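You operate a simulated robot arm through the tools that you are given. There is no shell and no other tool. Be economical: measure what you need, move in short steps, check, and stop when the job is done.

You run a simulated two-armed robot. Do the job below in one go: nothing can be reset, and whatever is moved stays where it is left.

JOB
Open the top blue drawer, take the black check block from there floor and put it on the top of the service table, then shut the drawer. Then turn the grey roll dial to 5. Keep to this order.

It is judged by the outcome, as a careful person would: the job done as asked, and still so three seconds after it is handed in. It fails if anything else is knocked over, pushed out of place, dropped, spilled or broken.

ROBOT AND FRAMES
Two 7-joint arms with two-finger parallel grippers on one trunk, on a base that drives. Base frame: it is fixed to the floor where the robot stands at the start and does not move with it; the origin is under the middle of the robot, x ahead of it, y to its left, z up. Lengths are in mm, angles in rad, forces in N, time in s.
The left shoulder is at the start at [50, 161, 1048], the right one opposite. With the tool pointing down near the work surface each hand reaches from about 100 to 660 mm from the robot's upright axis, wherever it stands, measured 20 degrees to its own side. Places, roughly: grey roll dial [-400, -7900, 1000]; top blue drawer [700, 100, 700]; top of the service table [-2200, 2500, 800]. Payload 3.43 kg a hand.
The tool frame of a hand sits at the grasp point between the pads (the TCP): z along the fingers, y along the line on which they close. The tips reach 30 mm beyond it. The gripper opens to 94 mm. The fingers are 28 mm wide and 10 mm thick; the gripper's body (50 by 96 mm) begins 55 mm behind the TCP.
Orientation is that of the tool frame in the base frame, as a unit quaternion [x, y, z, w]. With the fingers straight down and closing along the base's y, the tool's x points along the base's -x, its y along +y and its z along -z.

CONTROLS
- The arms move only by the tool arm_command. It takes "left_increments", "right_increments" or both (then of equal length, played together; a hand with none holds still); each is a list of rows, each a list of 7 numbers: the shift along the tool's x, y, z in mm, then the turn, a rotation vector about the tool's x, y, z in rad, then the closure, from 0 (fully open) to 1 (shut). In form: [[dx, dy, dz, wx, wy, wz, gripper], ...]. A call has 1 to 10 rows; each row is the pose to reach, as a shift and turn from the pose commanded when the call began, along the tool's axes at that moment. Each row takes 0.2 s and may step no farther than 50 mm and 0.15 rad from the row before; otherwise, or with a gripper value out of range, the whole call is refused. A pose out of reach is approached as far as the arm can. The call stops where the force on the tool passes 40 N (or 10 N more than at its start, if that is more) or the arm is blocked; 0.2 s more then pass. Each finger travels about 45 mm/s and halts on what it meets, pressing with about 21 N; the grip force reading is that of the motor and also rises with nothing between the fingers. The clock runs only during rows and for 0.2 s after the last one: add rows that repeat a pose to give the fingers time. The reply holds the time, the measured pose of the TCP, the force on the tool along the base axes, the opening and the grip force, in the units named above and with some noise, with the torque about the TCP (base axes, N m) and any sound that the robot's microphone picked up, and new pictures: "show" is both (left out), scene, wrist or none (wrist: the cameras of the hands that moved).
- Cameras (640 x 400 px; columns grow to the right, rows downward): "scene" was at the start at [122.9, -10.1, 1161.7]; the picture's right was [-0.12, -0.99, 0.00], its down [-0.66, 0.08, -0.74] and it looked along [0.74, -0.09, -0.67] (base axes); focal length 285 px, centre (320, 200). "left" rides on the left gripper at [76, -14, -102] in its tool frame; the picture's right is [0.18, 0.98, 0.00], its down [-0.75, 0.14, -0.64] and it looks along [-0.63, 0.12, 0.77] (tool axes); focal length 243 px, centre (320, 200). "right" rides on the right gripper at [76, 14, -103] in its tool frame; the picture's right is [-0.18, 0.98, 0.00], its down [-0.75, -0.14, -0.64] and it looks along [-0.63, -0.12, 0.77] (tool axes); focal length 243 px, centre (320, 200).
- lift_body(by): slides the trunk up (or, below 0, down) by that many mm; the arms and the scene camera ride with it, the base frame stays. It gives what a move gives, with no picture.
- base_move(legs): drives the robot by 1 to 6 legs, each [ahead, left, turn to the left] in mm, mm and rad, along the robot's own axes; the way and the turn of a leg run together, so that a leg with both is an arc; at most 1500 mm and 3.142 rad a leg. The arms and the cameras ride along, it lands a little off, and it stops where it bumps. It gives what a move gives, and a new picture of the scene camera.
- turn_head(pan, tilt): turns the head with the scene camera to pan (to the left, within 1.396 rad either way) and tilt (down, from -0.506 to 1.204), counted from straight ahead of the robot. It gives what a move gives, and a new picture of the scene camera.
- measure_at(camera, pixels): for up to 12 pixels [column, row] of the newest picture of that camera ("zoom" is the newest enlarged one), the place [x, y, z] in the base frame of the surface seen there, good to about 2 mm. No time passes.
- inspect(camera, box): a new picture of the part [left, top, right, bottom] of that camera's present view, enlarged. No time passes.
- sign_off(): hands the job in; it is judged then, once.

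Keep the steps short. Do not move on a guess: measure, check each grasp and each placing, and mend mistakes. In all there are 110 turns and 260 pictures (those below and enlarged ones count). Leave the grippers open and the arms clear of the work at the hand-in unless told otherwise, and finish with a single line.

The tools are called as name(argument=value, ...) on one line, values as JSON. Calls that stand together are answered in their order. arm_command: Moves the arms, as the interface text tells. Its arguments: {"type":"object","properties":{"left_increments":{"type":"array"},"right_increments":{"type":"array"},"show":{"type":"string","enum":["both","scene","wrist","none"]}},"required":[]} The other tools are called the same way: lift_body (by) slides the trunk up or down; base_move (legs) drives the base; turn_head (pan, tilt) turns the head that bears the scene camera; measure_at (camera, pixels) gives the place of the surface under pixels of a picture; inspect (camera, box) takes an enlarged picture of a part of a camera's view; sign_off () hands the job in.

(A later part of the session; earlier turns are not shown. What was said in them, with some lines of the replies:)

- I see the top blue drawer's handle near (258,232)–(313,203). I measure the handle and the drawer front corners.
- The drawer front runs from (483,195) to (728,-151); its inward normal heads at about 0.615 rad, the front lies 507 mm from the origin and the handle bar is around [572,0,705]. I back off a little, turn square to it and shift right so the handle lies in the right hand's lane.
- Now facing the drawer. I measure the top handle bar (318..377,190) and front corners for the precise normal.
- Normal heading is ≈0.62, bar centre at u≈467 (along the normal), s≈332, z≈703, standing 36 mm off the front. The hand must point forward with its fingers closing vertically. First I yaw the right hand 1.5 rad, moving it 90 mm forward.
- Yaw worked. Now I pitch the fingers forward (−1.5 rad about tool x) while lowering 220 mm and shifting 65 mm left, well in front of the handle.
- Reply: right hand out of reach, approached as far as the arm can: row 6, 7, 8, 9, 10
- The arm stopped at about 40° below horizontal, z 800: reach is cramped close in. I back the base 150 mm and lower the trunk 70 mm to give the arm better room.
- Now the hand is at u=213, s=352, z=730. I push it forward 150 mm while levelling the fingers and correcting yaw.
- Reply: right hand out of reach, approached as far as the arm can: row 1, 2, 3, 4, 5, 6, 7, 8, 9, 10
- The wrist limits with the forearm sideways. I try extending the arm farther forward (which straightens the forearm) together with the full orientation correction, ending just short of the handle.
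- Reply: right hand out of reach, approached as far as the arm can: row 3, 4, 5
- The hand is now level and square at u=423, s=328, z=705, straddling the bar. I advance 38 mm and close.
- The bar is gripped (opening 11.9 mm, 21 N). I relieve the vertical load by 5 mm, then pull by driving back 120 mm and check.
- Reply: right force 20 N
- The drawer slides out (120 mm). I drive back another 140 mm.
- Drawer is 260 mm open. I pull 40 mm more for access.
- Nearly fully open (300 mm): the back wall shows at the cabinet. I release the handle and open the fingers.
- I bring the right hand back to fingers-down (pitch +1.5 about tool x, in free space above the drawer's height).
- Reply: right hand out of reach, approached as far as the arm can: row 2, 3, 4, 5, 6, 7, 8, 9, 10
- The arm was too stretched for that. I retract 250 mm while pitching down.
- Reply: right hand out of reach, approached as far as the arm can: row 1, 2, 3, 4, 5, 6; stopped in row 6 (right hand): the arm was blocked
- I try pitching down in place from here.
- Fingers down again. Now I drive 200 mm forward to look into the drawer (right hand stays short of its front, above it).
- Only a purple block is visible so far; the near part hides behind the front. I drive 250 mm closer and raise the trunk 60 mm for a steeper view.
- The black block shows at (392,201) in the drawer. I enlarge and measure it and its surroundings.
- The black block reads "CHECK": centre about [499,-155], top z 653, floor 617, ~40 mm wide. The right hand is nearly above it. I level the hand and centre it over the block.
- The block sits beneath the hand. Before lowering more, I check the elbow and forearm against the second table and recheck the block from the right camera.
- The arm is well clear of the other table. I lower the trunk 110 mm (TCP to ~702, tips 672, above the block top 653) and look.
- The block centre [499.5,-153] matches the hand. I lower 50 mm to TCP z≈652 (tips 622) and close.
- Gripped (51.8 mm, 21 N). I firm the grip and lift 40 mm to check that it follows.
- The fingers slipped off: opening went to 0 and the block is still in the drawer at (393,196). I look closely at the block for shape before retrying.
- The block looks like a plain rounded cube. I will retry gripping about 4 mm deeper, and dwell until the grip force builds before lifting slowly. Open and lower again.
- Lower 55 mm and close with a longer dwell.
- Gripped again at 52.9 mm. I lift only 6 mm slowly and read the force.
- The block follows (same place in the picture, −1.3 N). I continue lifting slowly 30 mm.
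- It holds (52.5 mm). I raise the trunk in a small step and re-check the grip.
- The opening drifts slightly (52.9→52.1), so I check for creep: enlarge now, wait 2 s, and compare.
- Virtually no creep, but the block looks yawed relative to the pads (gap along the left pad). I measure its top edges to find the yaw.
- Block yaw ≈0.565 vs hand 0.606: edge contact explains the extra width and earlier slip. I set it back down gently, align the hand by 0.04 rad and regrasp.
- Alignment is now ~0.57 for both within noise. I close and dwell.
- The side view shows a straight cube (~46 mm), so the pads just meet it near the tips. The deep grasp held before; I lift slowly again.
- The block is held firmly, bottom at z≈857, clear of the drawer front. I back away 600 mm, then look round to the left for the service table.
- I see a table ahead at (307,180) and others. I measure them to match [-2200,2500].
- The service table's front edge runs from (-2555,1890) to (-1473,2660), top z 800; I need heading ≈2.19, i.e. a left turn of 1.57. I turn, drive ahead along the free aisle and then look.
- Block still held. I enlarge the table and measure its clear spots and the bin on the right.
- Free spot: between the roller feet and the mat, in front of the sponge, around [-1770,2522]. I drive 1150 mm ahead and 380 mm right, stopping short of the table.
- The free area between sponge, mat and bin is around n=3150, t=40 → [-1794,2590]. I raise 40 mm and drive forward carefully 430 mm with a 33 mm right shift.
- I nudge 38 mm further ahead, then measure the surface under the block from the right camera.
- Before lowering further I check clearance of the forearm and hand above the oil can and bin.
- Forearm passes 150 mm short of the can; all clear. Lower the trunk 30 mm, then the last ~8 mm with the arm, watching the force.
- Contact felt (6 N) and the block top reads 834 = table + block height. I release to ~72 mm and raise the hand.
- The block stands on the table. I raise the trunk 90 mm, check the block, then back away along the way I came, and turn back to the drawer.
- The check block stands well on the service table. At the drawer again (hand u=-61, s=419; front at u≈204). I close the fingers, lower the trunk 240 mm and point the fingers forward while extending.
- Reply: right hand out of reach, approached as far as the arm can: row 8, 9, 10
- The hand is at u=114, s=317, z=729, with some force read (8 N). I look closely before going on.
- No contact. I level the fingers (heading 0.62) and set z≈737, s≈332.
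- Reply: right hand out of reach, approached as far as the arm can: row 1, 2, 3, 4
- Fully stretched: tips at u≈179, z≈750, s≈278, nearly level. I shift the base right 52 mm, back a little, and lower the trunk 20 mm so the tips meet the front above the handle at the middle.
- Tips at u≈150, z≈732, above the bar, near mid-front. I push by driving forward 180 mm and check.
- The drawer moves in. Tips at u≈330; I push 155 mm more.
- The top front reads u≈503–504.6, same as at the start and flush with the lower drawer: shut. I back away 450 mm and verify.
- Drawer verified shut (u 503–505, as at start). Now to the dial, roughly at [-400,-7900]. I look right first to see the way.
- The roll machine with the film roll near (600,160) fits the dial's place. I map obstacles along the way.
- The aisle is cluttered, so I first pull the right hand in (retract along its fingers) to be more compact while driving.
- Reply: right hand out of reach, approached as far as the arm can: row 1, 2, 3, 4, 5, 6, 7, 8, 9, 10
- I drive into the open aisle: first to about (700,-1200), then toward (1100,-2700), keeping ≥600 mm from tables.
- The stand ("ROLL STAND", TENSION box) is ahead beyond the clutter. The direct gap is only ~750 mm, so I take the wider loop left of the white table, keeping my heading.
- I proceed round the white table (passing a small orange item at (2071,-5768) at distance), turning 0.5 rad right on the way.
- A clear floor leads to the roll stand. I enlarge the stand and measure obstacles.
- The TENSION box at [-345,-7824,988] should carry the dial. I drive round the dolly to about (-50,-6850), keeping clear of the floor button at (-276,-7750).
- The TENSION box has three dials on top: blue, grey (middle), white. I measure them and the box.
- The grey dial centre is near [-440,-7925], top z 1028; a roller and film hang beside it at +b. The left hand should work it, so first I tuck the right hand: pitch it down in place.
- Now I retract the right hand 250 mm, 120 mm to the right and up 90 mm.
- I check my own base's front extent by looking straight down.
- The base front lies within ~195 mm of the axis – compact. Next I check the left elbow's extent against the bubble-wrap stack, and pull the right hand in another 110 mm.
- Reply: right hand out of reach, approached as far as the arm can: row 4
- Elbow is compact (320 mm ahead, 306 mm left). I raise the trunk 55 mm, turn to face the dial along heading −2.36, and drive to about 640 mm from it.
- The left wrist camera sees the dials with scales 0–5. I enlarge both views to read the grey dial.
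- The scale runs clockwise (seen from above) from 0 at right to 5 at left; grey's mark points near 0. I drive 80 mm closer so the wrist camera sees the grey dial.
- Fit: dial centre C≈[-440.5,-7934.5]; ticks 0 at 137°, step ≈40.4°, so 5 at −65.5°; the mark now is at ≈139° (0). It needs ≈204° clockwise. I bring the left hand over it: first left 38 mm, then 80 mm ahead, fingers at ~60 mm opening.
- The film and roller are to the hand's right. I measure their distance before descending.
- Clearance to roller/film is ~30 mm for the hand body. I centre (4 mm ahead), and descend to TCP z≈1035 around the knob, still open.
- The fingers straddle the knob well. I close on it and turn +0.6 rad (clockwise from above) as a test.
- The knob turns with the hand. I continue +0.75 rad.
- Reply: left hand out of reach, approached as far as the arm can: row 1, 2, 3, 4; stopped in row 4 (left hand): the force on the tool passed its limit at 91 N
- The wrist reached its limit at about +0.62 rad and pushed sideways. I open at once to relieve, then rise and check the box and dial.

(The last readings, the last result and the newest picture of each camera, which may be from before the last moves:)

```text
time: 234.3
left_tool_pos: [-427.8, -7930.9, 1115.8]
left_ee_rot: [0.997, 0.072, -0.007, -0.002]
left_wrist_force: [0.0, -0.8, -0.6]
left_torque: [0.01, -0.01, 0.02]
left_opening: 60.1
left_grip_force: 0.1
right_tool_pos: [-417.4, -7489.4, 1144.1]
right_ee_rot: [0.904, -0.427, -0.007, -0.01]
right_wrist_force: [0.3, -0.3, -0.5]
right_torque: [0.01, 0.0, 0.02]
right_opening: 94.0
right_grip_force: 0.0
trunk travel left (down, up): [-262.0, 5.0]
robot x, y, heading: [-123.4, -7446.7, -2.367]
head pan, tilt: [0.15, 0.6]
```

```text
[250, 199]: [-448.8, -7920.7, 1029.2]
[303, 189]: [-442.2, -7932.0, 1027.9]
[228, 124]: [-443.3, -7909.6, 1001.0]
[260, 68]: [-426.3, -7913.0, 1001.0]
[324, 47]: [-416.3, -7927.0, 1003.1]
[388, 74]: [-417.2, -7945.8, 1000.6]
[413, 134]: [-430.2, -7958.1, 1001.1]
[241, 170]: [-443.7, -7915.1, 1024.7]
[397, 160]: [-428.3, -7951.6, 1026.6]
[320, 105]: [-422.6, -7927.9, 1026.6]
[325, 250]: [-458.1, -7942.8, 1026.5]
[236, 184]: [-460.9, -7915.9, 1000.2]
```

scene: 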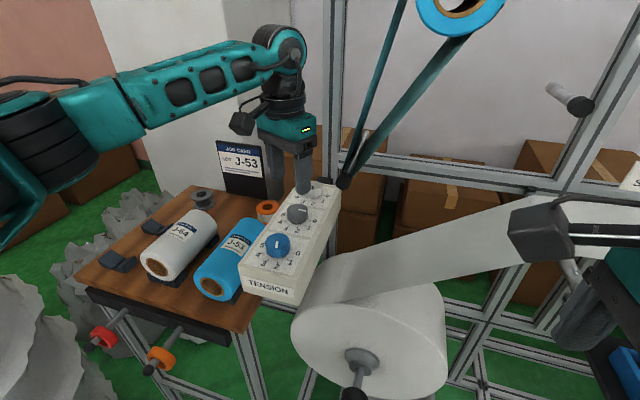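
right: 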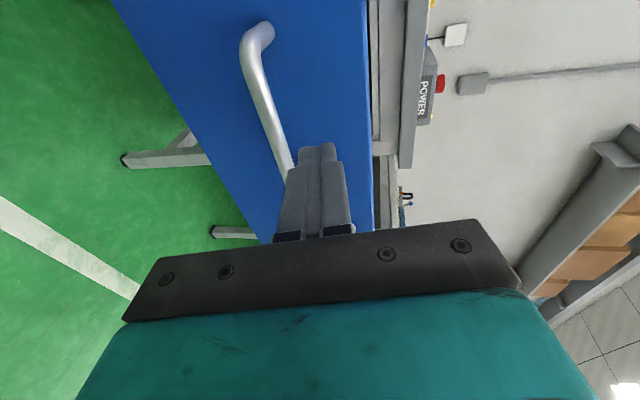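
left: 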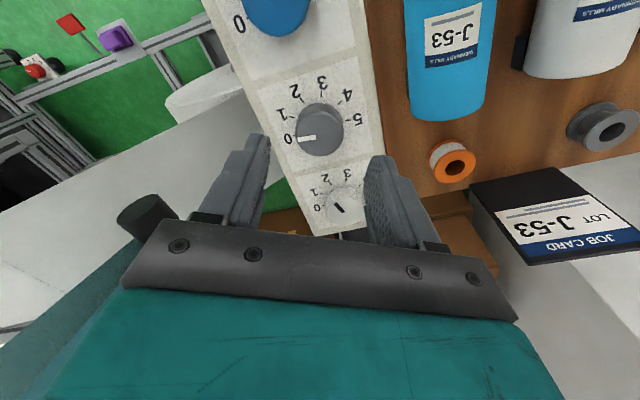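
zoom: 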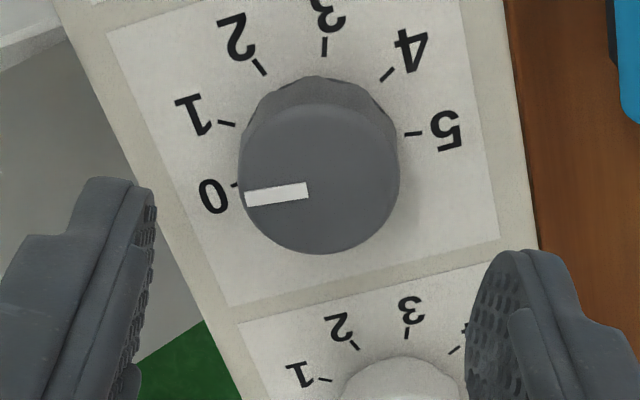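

The box has not moved; the mark is now at ≈119° (0.43). The wrist range is about −0.6…+0.55, so I'll ratchet. I rotate the open hand back to −0.55 above the dial, recentring on C=[-441.5,-7934].

arm_command(left_increments=[[-5, 0, 0, 0, 0, -0.14, 0.36], [-10, 1, 0, 0, 0, -0.28, 0.36], [-14, 1, 0, 0, 0, -0.42, 0.36], [-14, 1, 0, 0, 0, -0.56, 0.36], [-14, 1, 0, 0, 0, -0.7, 0.36], [-14, 1, 0, 0, 0, -0.84, 0.36], [-14, 1, 0, 0, 0, -0.98, 0.36], [-14, 1, 0, 0, 0, -1.1, 0.36], [-14, 1, 0, 0, 0, -1.18, 0.36]], show="both")

```text
time: 236.3
left_tool_pos: [-442.4, -7934.7, 1115.9]
left_ee_rot: [0.787, 0.617, -0.004, -0.005]
left_wrist_force: [0.0, 0.4, -0.2]
left_torque: [0.03, -0.02, -0.03]
left_opening: 60.3
left_grip_force: 0.0
right_tool_pos: [-416.8, -7489.5, 1144.4]
right_ee_rot: [0.904, -0.427, -0.007, -0.009]
right_wrist_force: [0.7, -0.2, -0.6]
right_torque: [0.01, -0.01, -0.01]
right_opening: 94.3
right_grip_force: 0.1
trunk travel left (down, up): [-262.0, 5.0]
robot x, y, heading: [-123.4, -7448.7, -2.365]
head pan, tilt: [0.15, 0.6]
```

scene: 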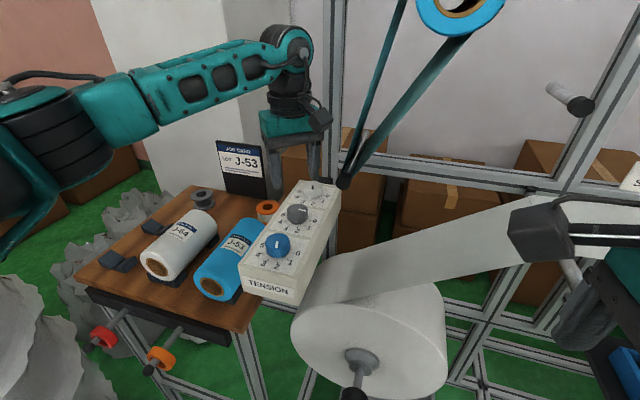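
left: 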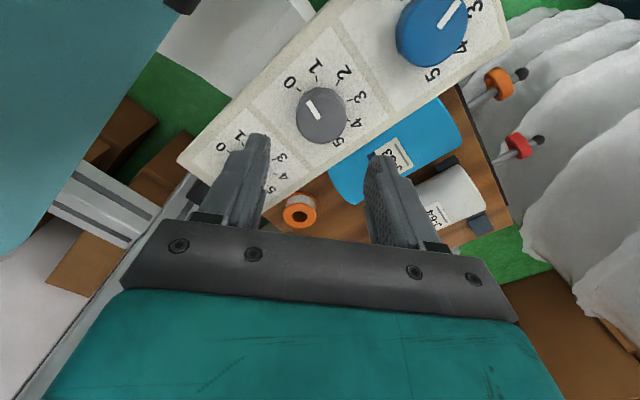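

Clear. I descend around the knob and close, letting the grip build.

arm_command(left_increments=[[0, 0, 25, 0, 0, 0, 0.36], [0, 0, 50, 0, 0, 0, 0.36], [0, 0, 70, 0, 0, 0, 0.36], [0, 0, 82, 0, 0, 0, 0.36], [0, 0, 82, 0, 0, 0, 0.36], [0, 0, 82, 0, 0, 0, 1], [0, 0, 82, 0, 0, 0, 1], [0, 0, 82, 0, 0, 0, 1], [0, 0, 82, 0, 0, 0, 1]], show="both")

```text
time: 238.3
left_tool_pos: [-441.3, -7936.2, 1033.9]
left_ee_rot: [0.788, 0.616, -0.004, -0.005]
left_wrist_force: [8.8, -0.4, -1.6]
left_torque: [-0.07, -0.45, -0.02]
left_opening: 41.6
left_grip_force: 44.8
right_tool_pos: [-415.9, -7491.2, 1143.5]
right_ee_rot: [0.904, -0.428, -0.007, -0.009]
right_wrist_force: [0.1, 0.3, 0.0]
right_torque: [0.0, 0.02, -0.03]
right_opening: 93.9
right_grip_force: 0.0
trunk travel left (down, up): [-262.0, 5.0]
robot x, y, heading: [-124.8, -7449.5, -2.362]
head pan, tilt: [0.15, 0.6]
```

scene: 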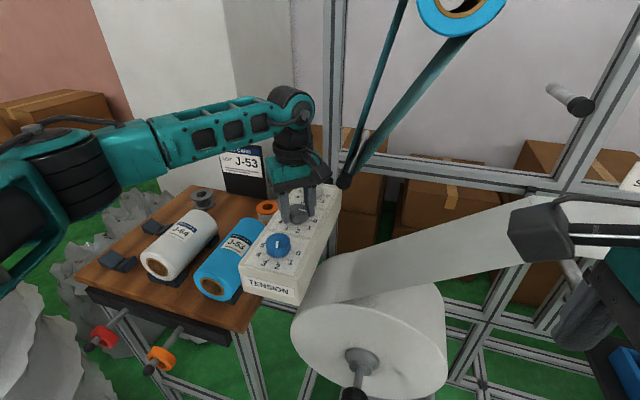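
left: 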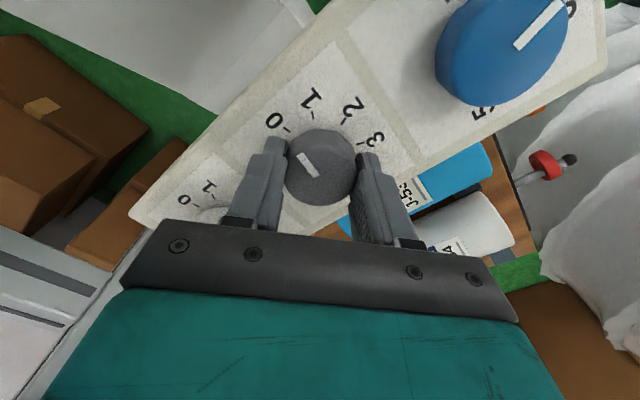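

Gripped (41.6 mm, 45 N). I turn +1.05 rad.

arm_command(left_increments=[[0, 0, 0, 0, 0, 0.11, 1], [0, 0, 0, 0, 0, 0.22, 1], [0, 0, 0, 0, 0, 0.33, 1], [0, 0, 0, 0, 0, 0.44, 1], [0, 0, 0, 0, 0, 0.55, 1], [0, 0, 0, 0, 0, 0.66, 1], [0, 0, 0, 0, 0, 0.77, 1], [0, 0, 0, 0, 0, 0.88, 1], [0, 0, 0, 0, 0, 0.97, 1], [0, 0, 0, 0, 0, 1.05, 1]], show="wrist")

```text
time: 240.5
left_tool_pos: [-441.1, -7935.2, 1034.7]
left_ee_rot: [0.991, 0.137, -0.006, -0.003]
left_wrist_force: [11.6, 0.0, -4.6]
left_torque: [0.42, -0.65, -0.06]
left_opening: 41.1
left_grip_force: 44.6
right_tool_pos: [-415.8, -7489.8, 1144.8]
right_ee_rot: [0.904, -0.427, -0.008, -0.011]
right_wrist_force: [0.4, -0.6, -0.4]
right_torque: [0.0, -0.02, 0.05]
right_opening: 94.1
right_grip_force: 0.0
trunk travel left (down, up): [-262.0, 5.0]
robot x, y, heading: [-125.3, -7447.8, -2.361]
head pan, tilt: [0.15, 0.6]
```

left: 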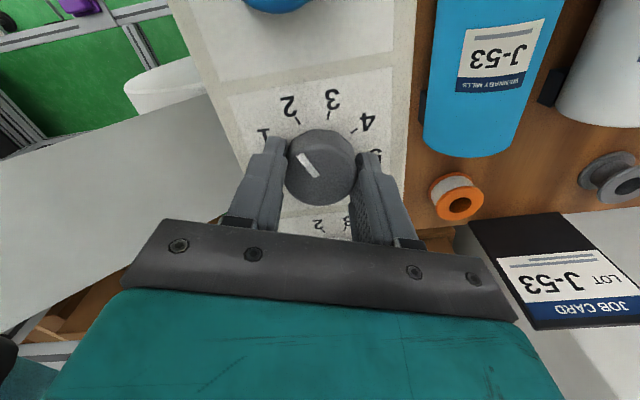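

The knob followed fully. I open and rotate the hand back −1.05 in place.

arm_command(left_increments=[[0, 0, 0, 0, 0, 0, 0.36], [0, 0, 0, 0, 0, 0, 0.36], [0, 0, 0, 0, 0, -0.13, 0.36], [0, 0, 0, 0, 0, -0.26, 0.36], [0, 0, 0, 0, 0, -0.39, 0.36], [0, 0, 0, 0, 0, -0.52, 0.36], [0, 0, 0, 0, 0, -0.65, 0.36], [0, 0, 0, 0, 0, -0.78, 0.36], [0, 0, 0, 0, 0, -0.92, 0.36], [0, 0, 0, 0, 0, -1.05, 0.36]], show="wrist")

arm_command(left_increments=[[0, 0, 0, 0, 0, 0, 1], [0, 0, 0, 0, 0, 0, 1], [0, 0, 0, 0, 0, 0, 1], [0, 0, 0, 0, 0, 0, 1]], show="wrist")

```text
time: 242.7
left_tool_pos: [-442.5, -7935.5, 1033.9]
left_ee_rot: [0.787, 0.616, -0.005, -0.006]
left_wrist_force: [0.0, -0.3, 0.3]
left_torque: [-0.05, 0.03, -0.03]
left_opening: 59.8
left_grip_force: 0.1
right_tool_pos: [-417.0, -7489.3, 1144.2]
right_ee_rot: [0.904, -0.427, -0.007, -0.01]
right_wrist_force: [0.0, -0.7, -0.3]
right_torque: [-0.03, 0.01, -0.01]
right_opening: 94.1
right_grip_force: 0.0
trunk travel left (down, up): [-262.0, 5.0]
robot x, y, heading: [-121.7, -7445.6, -2.363]
head pan, tilt: [0.15, 0.6]
```

left: 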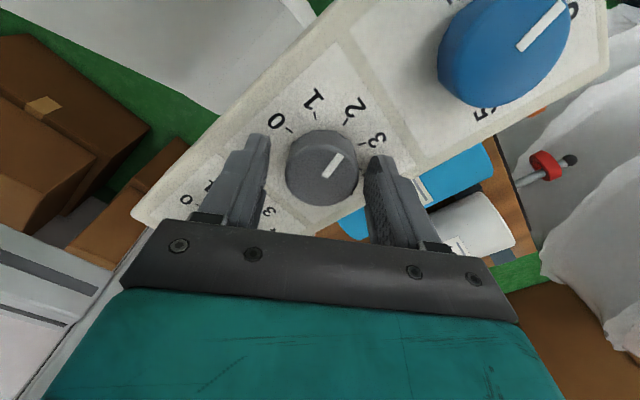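

```text
time: 243.7
left_tool_pos: [-442.3, -7934.8, 1034.2]
left_ee_rot: [0.788, 0.616, -0.004, -0.005]
left_wrist_force: [6.7, -1.1, -0.1]
left_torque: [0.03, -0.37, 0.0]
left_opening: 41.1
left_grip_force: 44.4
right_tool_pos: [-417.0, -7490.1, 1144.7]
right_ee_rot: [0.904, -0.427, -0.007, -0.01]
right_wrist_force: [-0.6, 0.8, -0.3]
right_torque: [-0.03, -0.02, 0.0]
right_opening: 94.1
right_grip_force: 0.1
trunk travel left (down, up): [-262.0, 5.0]
robot x, y, heading: [-125.0, -7447.8, -2.362]
head pan, tilt: [0.15, 0.6]
```

left: 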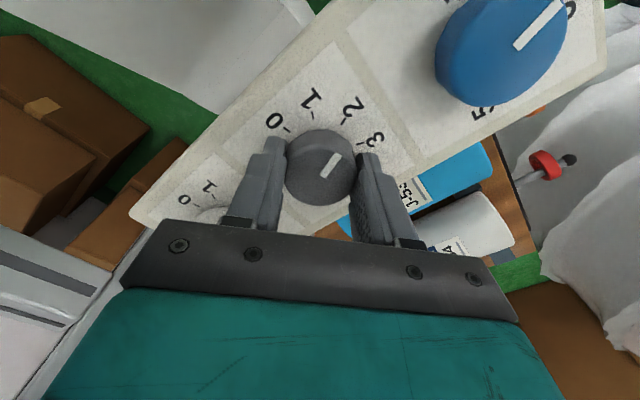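

The mark is now at ~2. I turn +1.05 again.

arm_command(left_increments=[[0, 0, 0, 0, 0, 0.11, 1], [0, 0, 0, 0, 0, 0.22, 1], [0, 0, 0, 0, 0, 0.33, 1], [0, 0, 0, 0, 0, 0.44, 1], [0, 0, 0, 0, 0, 0.55, 1], [0, 0, 0, 0, 0, 0.66, 1], [0, 0, 0, 0, 0, 0.77, 1], [0, 0, 0, 0, 0, 0.88, 1], [0, 0, 0, 0, 0, 0.97, 1], [0, 0, 0, 0, 0, 1.05, 1]], show="none")

arm_command(left_increments=[[0, 0, 0, 0, 0, 0, 0.36], [0, 0, 0, 0, 0, 0, 0.36], [0, 0, 0, 0, 0, -0.13, 0.36], [0, 0, 0, 0, 0, -0.26, 0.36], [0, 0, 0, 0, 0, -0.39, 0.36], [0, 0, 0, 0, 0, -0.52, 0.36], [0, 0, 0, 0, 0, -0.65, 0.36], [0, 0, 0, 0, 0, -0.78, 0.36], [0, 0, 0, 0, 0, -0.92, 0.36], [0, 0, 0, 0, 0, -1.05, 0.36]], show="wrist")

inspect(camera="left", box=[270, 80, 390, 230])

```text
time: 245.9
left_tool_pos: [-441.2, -7934.3, 1035.3]
left_ee_rot: [0.991, 0.137, -0.005, -0.002]
left_wrist_force: [11.0, -0.5, -3.0]
left_torque: [0.5, -0.81, 0.0]
left_opening: 41.3
left_grip_force: 45.1
right_tool_pos: [-416.1, -7489.9, 1146.0]
right_ee_rot: [0.904, -0.427, -0.008, -0.011]
right_wrist_force: [0.2, 0.2, 0.1]
right_torque: [0.03, 0.04, -0.01]
right_opening: 93.7
right_grip_force: 0.1
trunk travel left (down, up): [-262.0, 5.0]
robot x, y, heading: [-120.4, -7447.1, -2.362]
head pan, tilt: [0.15, 0.6]
```

```text
time: 248.1
left_tool_pos: [-443.1, -7935.0, 1035.7]
left_ee_rot: [0.787, 0.616, -0.005, -0.005]
left_wrist_force: [-0.6, -0.8, 0.0]
left_torque: [-0.02, 0.0, 0.03]
left_opening: 60.0
left_grip_force: 0.1
right_tool_pos: [-416.5, -7490.2, 1143.6]
right_ee_rot: [0.904, -0.427, -0.006, -0.01]
right_wrist_force: [-0.1, 0.5, 0.0]
right_torque: [0.04, 0.0, 0.01]
right_opening: 94.0
right_grip_force: 0.0
trunk travel left (down, up): [-262.0, 5.0]
robot x, y, heading: [-128.4, -7446.1, -2.367]
head pan, tilt: [0.15, 0.6]
```

left: 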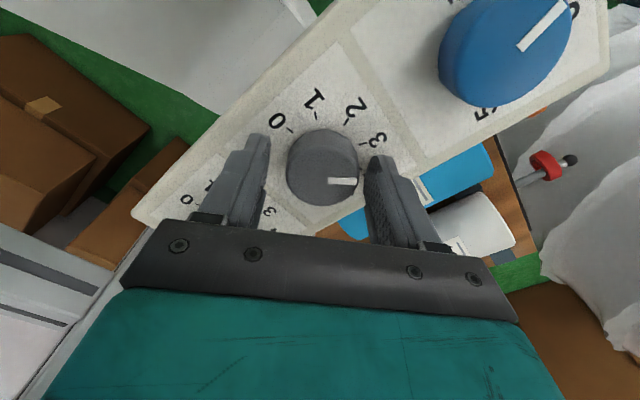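

```text
2.67 times, centred on (330, 155) of left
```

zoom: 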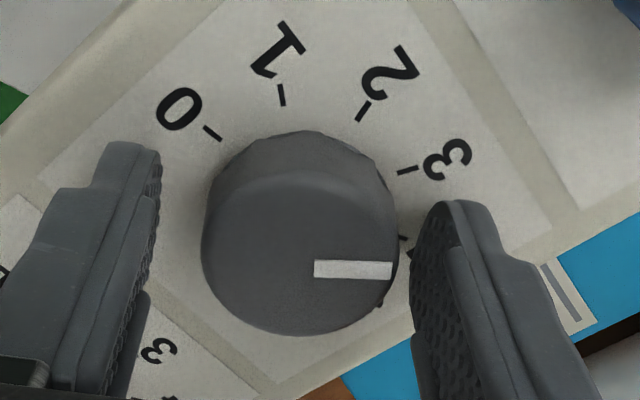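

measure_at(camera="zoom", pixels=[[318, 269], [388, 270], [352, 269], [212, 133], [281, 95], [363, 112], [408, 170], [403, 239], [380, 302], [205, 250], [396, 250], [300, 330]])

```text
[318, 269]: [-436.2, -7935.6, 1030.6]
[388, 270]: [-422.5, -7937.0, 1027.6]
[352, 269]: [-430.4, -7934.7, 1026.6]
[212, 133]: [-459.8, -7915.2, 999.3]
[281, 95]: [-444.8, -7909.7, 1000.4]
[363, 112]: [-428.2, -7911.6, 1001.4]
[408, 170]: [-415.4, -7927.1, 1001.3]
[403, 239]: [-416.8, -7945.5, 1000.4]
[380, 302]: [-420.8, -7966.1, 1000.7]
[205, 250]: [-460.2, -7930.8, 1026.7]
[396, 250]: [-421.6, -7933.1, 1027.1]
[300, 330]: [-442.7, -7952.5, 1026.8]
```

The mark is at about −6° (value ≈3.5); 5 is at −65°. I grip and turn +1.0 rad.

arm_command(left_increments=[[0, 0, 0, 0, 0, 0, 1], [0, 0, 0, 0, 0, 0, 1], [0, 0, 0, 0, 0, 0, 1], [0, 0, 0, 0, 0, 0, 1]], show="none")

arm_command(left_increments=[[0, 0, 0, 0, 0, 0.11, 1], [0, 0, 0, 0, 0, 0.22, 1], [0, 0, 0, 0, 0, 0.33, 1], [0, 0, 0, 0, 0, 0.44, 1], [0, 0, 0, 0, 0, 0.55, 1], [0, 0, 0, 0, 0, 0.66, 1], [0, 0, 0, 0, 0, 0.77, 1], [0, 0, 0, 0, 0, 0.88, 1], [0, 0, 0, 0, 0, 0.96, 1], [0, 0, 0, 0, 0, 1.0, 1]], show="none")

arm_command(left_increments=[[0, 0, 0, 0, 0, 0, 0.36], [0, 0, 0, 0, 0, 0, 0.36], [0, 0, 0, 0, 0, 0, 0.36], [0, 0, -25, 0, 0, 0, 0.36], [0, 0, -50, 0, 0, 0, 0.36], [0, 0, -75, 0, 0, 0, 0.36]], show="both")

inspect(camera="left", box=[270, 80, 370, 200])

```text
time: 249.1
left_tool_pos: [-441.0, -7936.2, 1034.0]
left_ee_rot: [0.788, 0.616, -0.004, -0.005]
left_wrist_force: [8.8, -0.6, 0.3]
left_torque: [-0.02, -0.6, -0.03]
left_opening: 41.4
left_grip_force: 44.8
right_tool_pos: [-416.1, -7489.3, 1144.8]
right_ee_rot: [0.904, -0.427, -0.007, -0.01]
right_wrist_force: [0.1, 0.4, 0.2]
right_torque: [0.01, 0.02, -0.04]
right_opening: 94.2
right_grip_force: 0.0
trunk travel left (down, up): [-262.0, 5.0]
robot x, y, heading: [-126.4, -7444.8, -2.366]
head pan, tilt: [0.15, 0.6]
```

```text
time: 251.3
left_tool_pos: [-441.0, -7935.5, 1034.8]
left_ee_rot: [0.987, 0.161, -0.006, -0.002]
left_wrist_force: [10.6, -1.5, 0.2]
left_torque: [0.53, -0.78, -0.05]
left_opening: 41.3
left_grip_force: 44.5
right_tool_pos: [-416.3, -7490.3, 1144.5]
right_ee_rot: [0.904, -0.427, -0.008, -0.01]
right_wrist_force: [-0.8, -0.3, 0.7]
right_torque: [0.01, -0.03, 0.03]
right_opening: 94.2
right_grip_force: 0.0
trunk travel left (down, up): [-262.0, 5.0]
robot x, y, heading: [-123.7, -7445.4, -2.363]
head pan, tilt: [0.15, 0.6]
```

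```text
time: 252.7
left_tool_pos: [-441.2, -7935.4, 1108.1]
left_ee_rot: [0.987, 0.162, -0.006, -0.002]
left_wrist_force: [0.1, -0.1, 0.7]
left_torque: [0.02, -0.03, 0.01]
left_opening: 60.3
left_grip_force: 0.1
right_tool_pos: [-415.4, -7490.1, 1143.6]
right_ee_rot: [0.904, -0.427, -0.007, -0.01]
right_wrist_force: [-0.4, 0.5, -0.4]
right_torque: [-0.01, -0.02, 0.0]
right_opening: 94.2
right_grip_force: 0.0
trunk travel left (down, up): [-262.0, 5.0]
robot x, y, heading: [-124.5, -7443.6, -2.365]
head pan, tilt: [0.15, 0.6]
```

scene: 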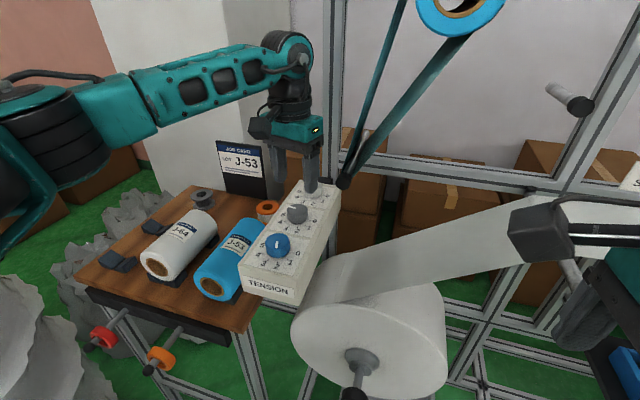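
left: 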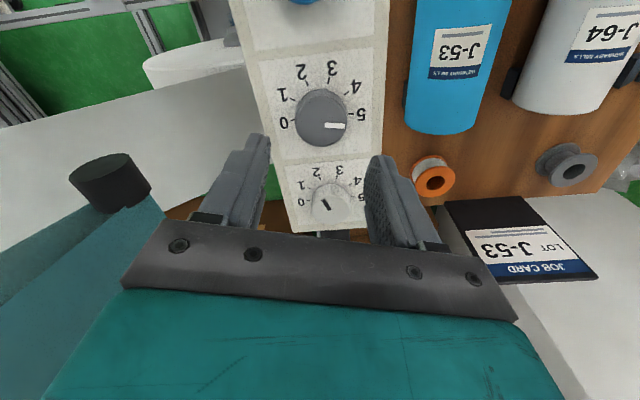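

```text
3.33 times, centred on (320, 140) of left
```

zoom: 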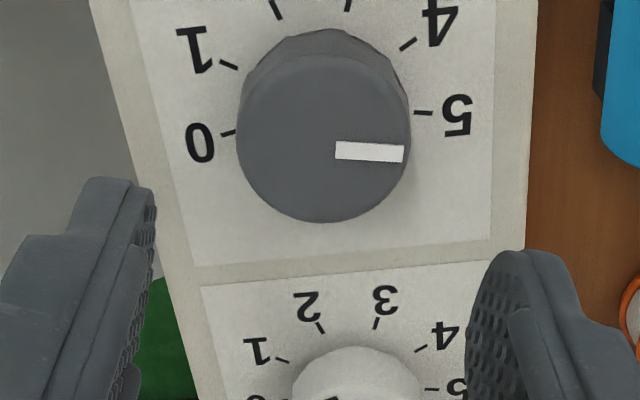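

measure_at(camera="zoom", pixels=[[340, 150], [401, 154], [370, 152], [226, 133], [423, 113], [409, 43], [230, 65], [240, 135], [408, 135], [323, 60], [323, 218], [402, 190]])

inspect(camera="scene", box=[255, 180, 345, 260])

```text
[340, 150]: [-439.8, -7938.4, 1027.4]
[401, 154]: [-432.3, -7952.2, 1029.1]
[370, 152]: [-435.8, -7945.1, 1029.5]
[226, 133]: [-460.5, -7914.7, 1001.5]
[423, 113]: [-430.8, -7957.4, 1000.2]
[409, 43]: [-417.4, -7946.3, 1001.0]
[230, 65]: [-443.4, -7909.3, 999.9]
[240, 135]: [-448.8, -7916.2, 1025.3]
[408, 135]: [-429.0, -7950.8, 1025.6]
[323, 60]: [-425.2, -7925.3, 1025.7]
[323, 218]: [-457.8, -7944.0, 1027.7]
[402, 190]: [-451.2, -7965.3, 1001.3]
```

```text
5.00 times, centred on (300, 220) of scene
5 turns are left
```

zoom: 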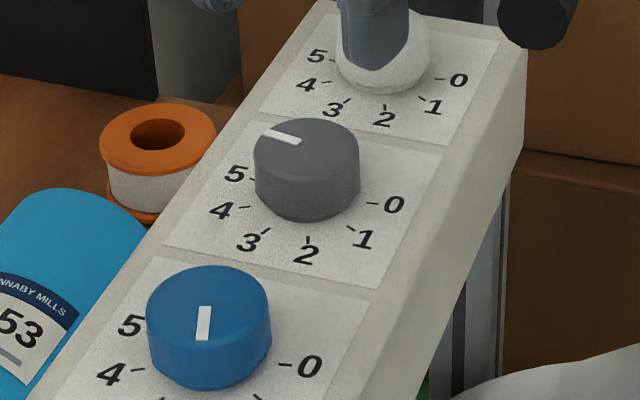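

The mark is at ≈−62.5° against the 5 tick at −65.4°: value ≈4.93, visibly on 5; the box is unmoved. Few turns remain, so I leave it, and back the robot 350 mm straight away from the work.

base_move(legs=[[-350, 0, 0]])

```text
time: 254.9
left_tool_pos: [-193.4, -7692.2, 1110.0]
left_ee_rot: [0.987, 0.161, -0.006, -0.002]
left_wrist_force: [0.7, -0.1, -0.5]
left_torque: [0.0, 0.03, 0.0]
left_opening: 60.2
left_grip_force: 0.1
right_tool_pos: [-168.8, -7245.7, 1143.9]
right_ee_rot: [0.903, -0.429, -0.008, -0.01]
right_wrist_force: [0.2, -0.3, 0.4]
right_torque: [0.0, 0.01, -0.02]
right_opening: 93.9
right_grip_force: 0.0
trunk travel left (down, up): [-262.0, 5.0]
robot x, y, heading: [125.3, -7203.7, -2.365]
head pan, tilt: [0.15, 0.6]
4 turns are left
```

scene: 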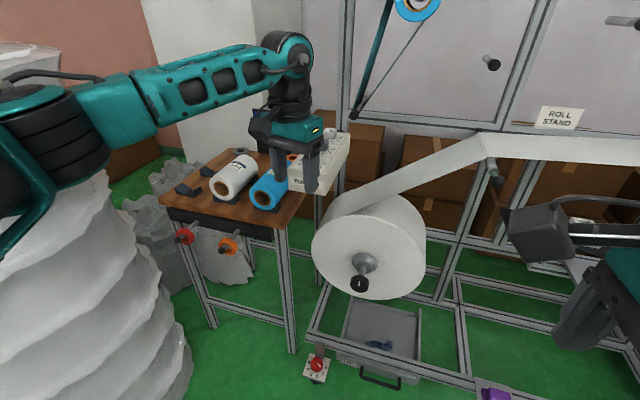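

The robot is clear and nothing is disturbed. I open the left gripper fully.

arm_command(left_increments=[[0, 0, 0, 0, 0, 0, 0], [0, 0, 0, 0, 0, 0, 0], [0, 0, 0, 0, 0, 0, 0]], show="none")

```text
time: 255.7
left_tool_pos: [-193.7, -7691.1, 1109.3]
left_ee_rot: [0.987, 0.161, -0.007, -0.002]
left_wrist_force: [-0.9, -0.2, 0.1]
left_torque: [-0.03, -0.02, -0.04]
left_opening: 94.2
left_grip_force: 0.0
right_tool_pos: [-168.4, -7246.7, 1144.4]
right_ee_rot: [0.904, -0.428, -0.007, -0.01]
right_wrist_force: [-0.2, -0.6, 0.1]
right_torque: [-0.01, 0.02, -0.02]
right_opening: 94.1
right_grip_force: 0.0
trunk travel left (down, up): [-262.0, 5.0]
robot x, y, heading: [124.2, -7200.7, -2.367]
head pan, tilt: [0.15, 0.6]
3 turns are left
```

All steps are done in order and both grippers are open and clear, so I hand the job in.

sign_off()

```text
The job is handed in.
```

The check block is on top of the service table, the top blue drawer is shut again, and the grey roll dial was left at about 4.93 (mark 3° short of the 5 tick, not fine-tuned for lack of turns).
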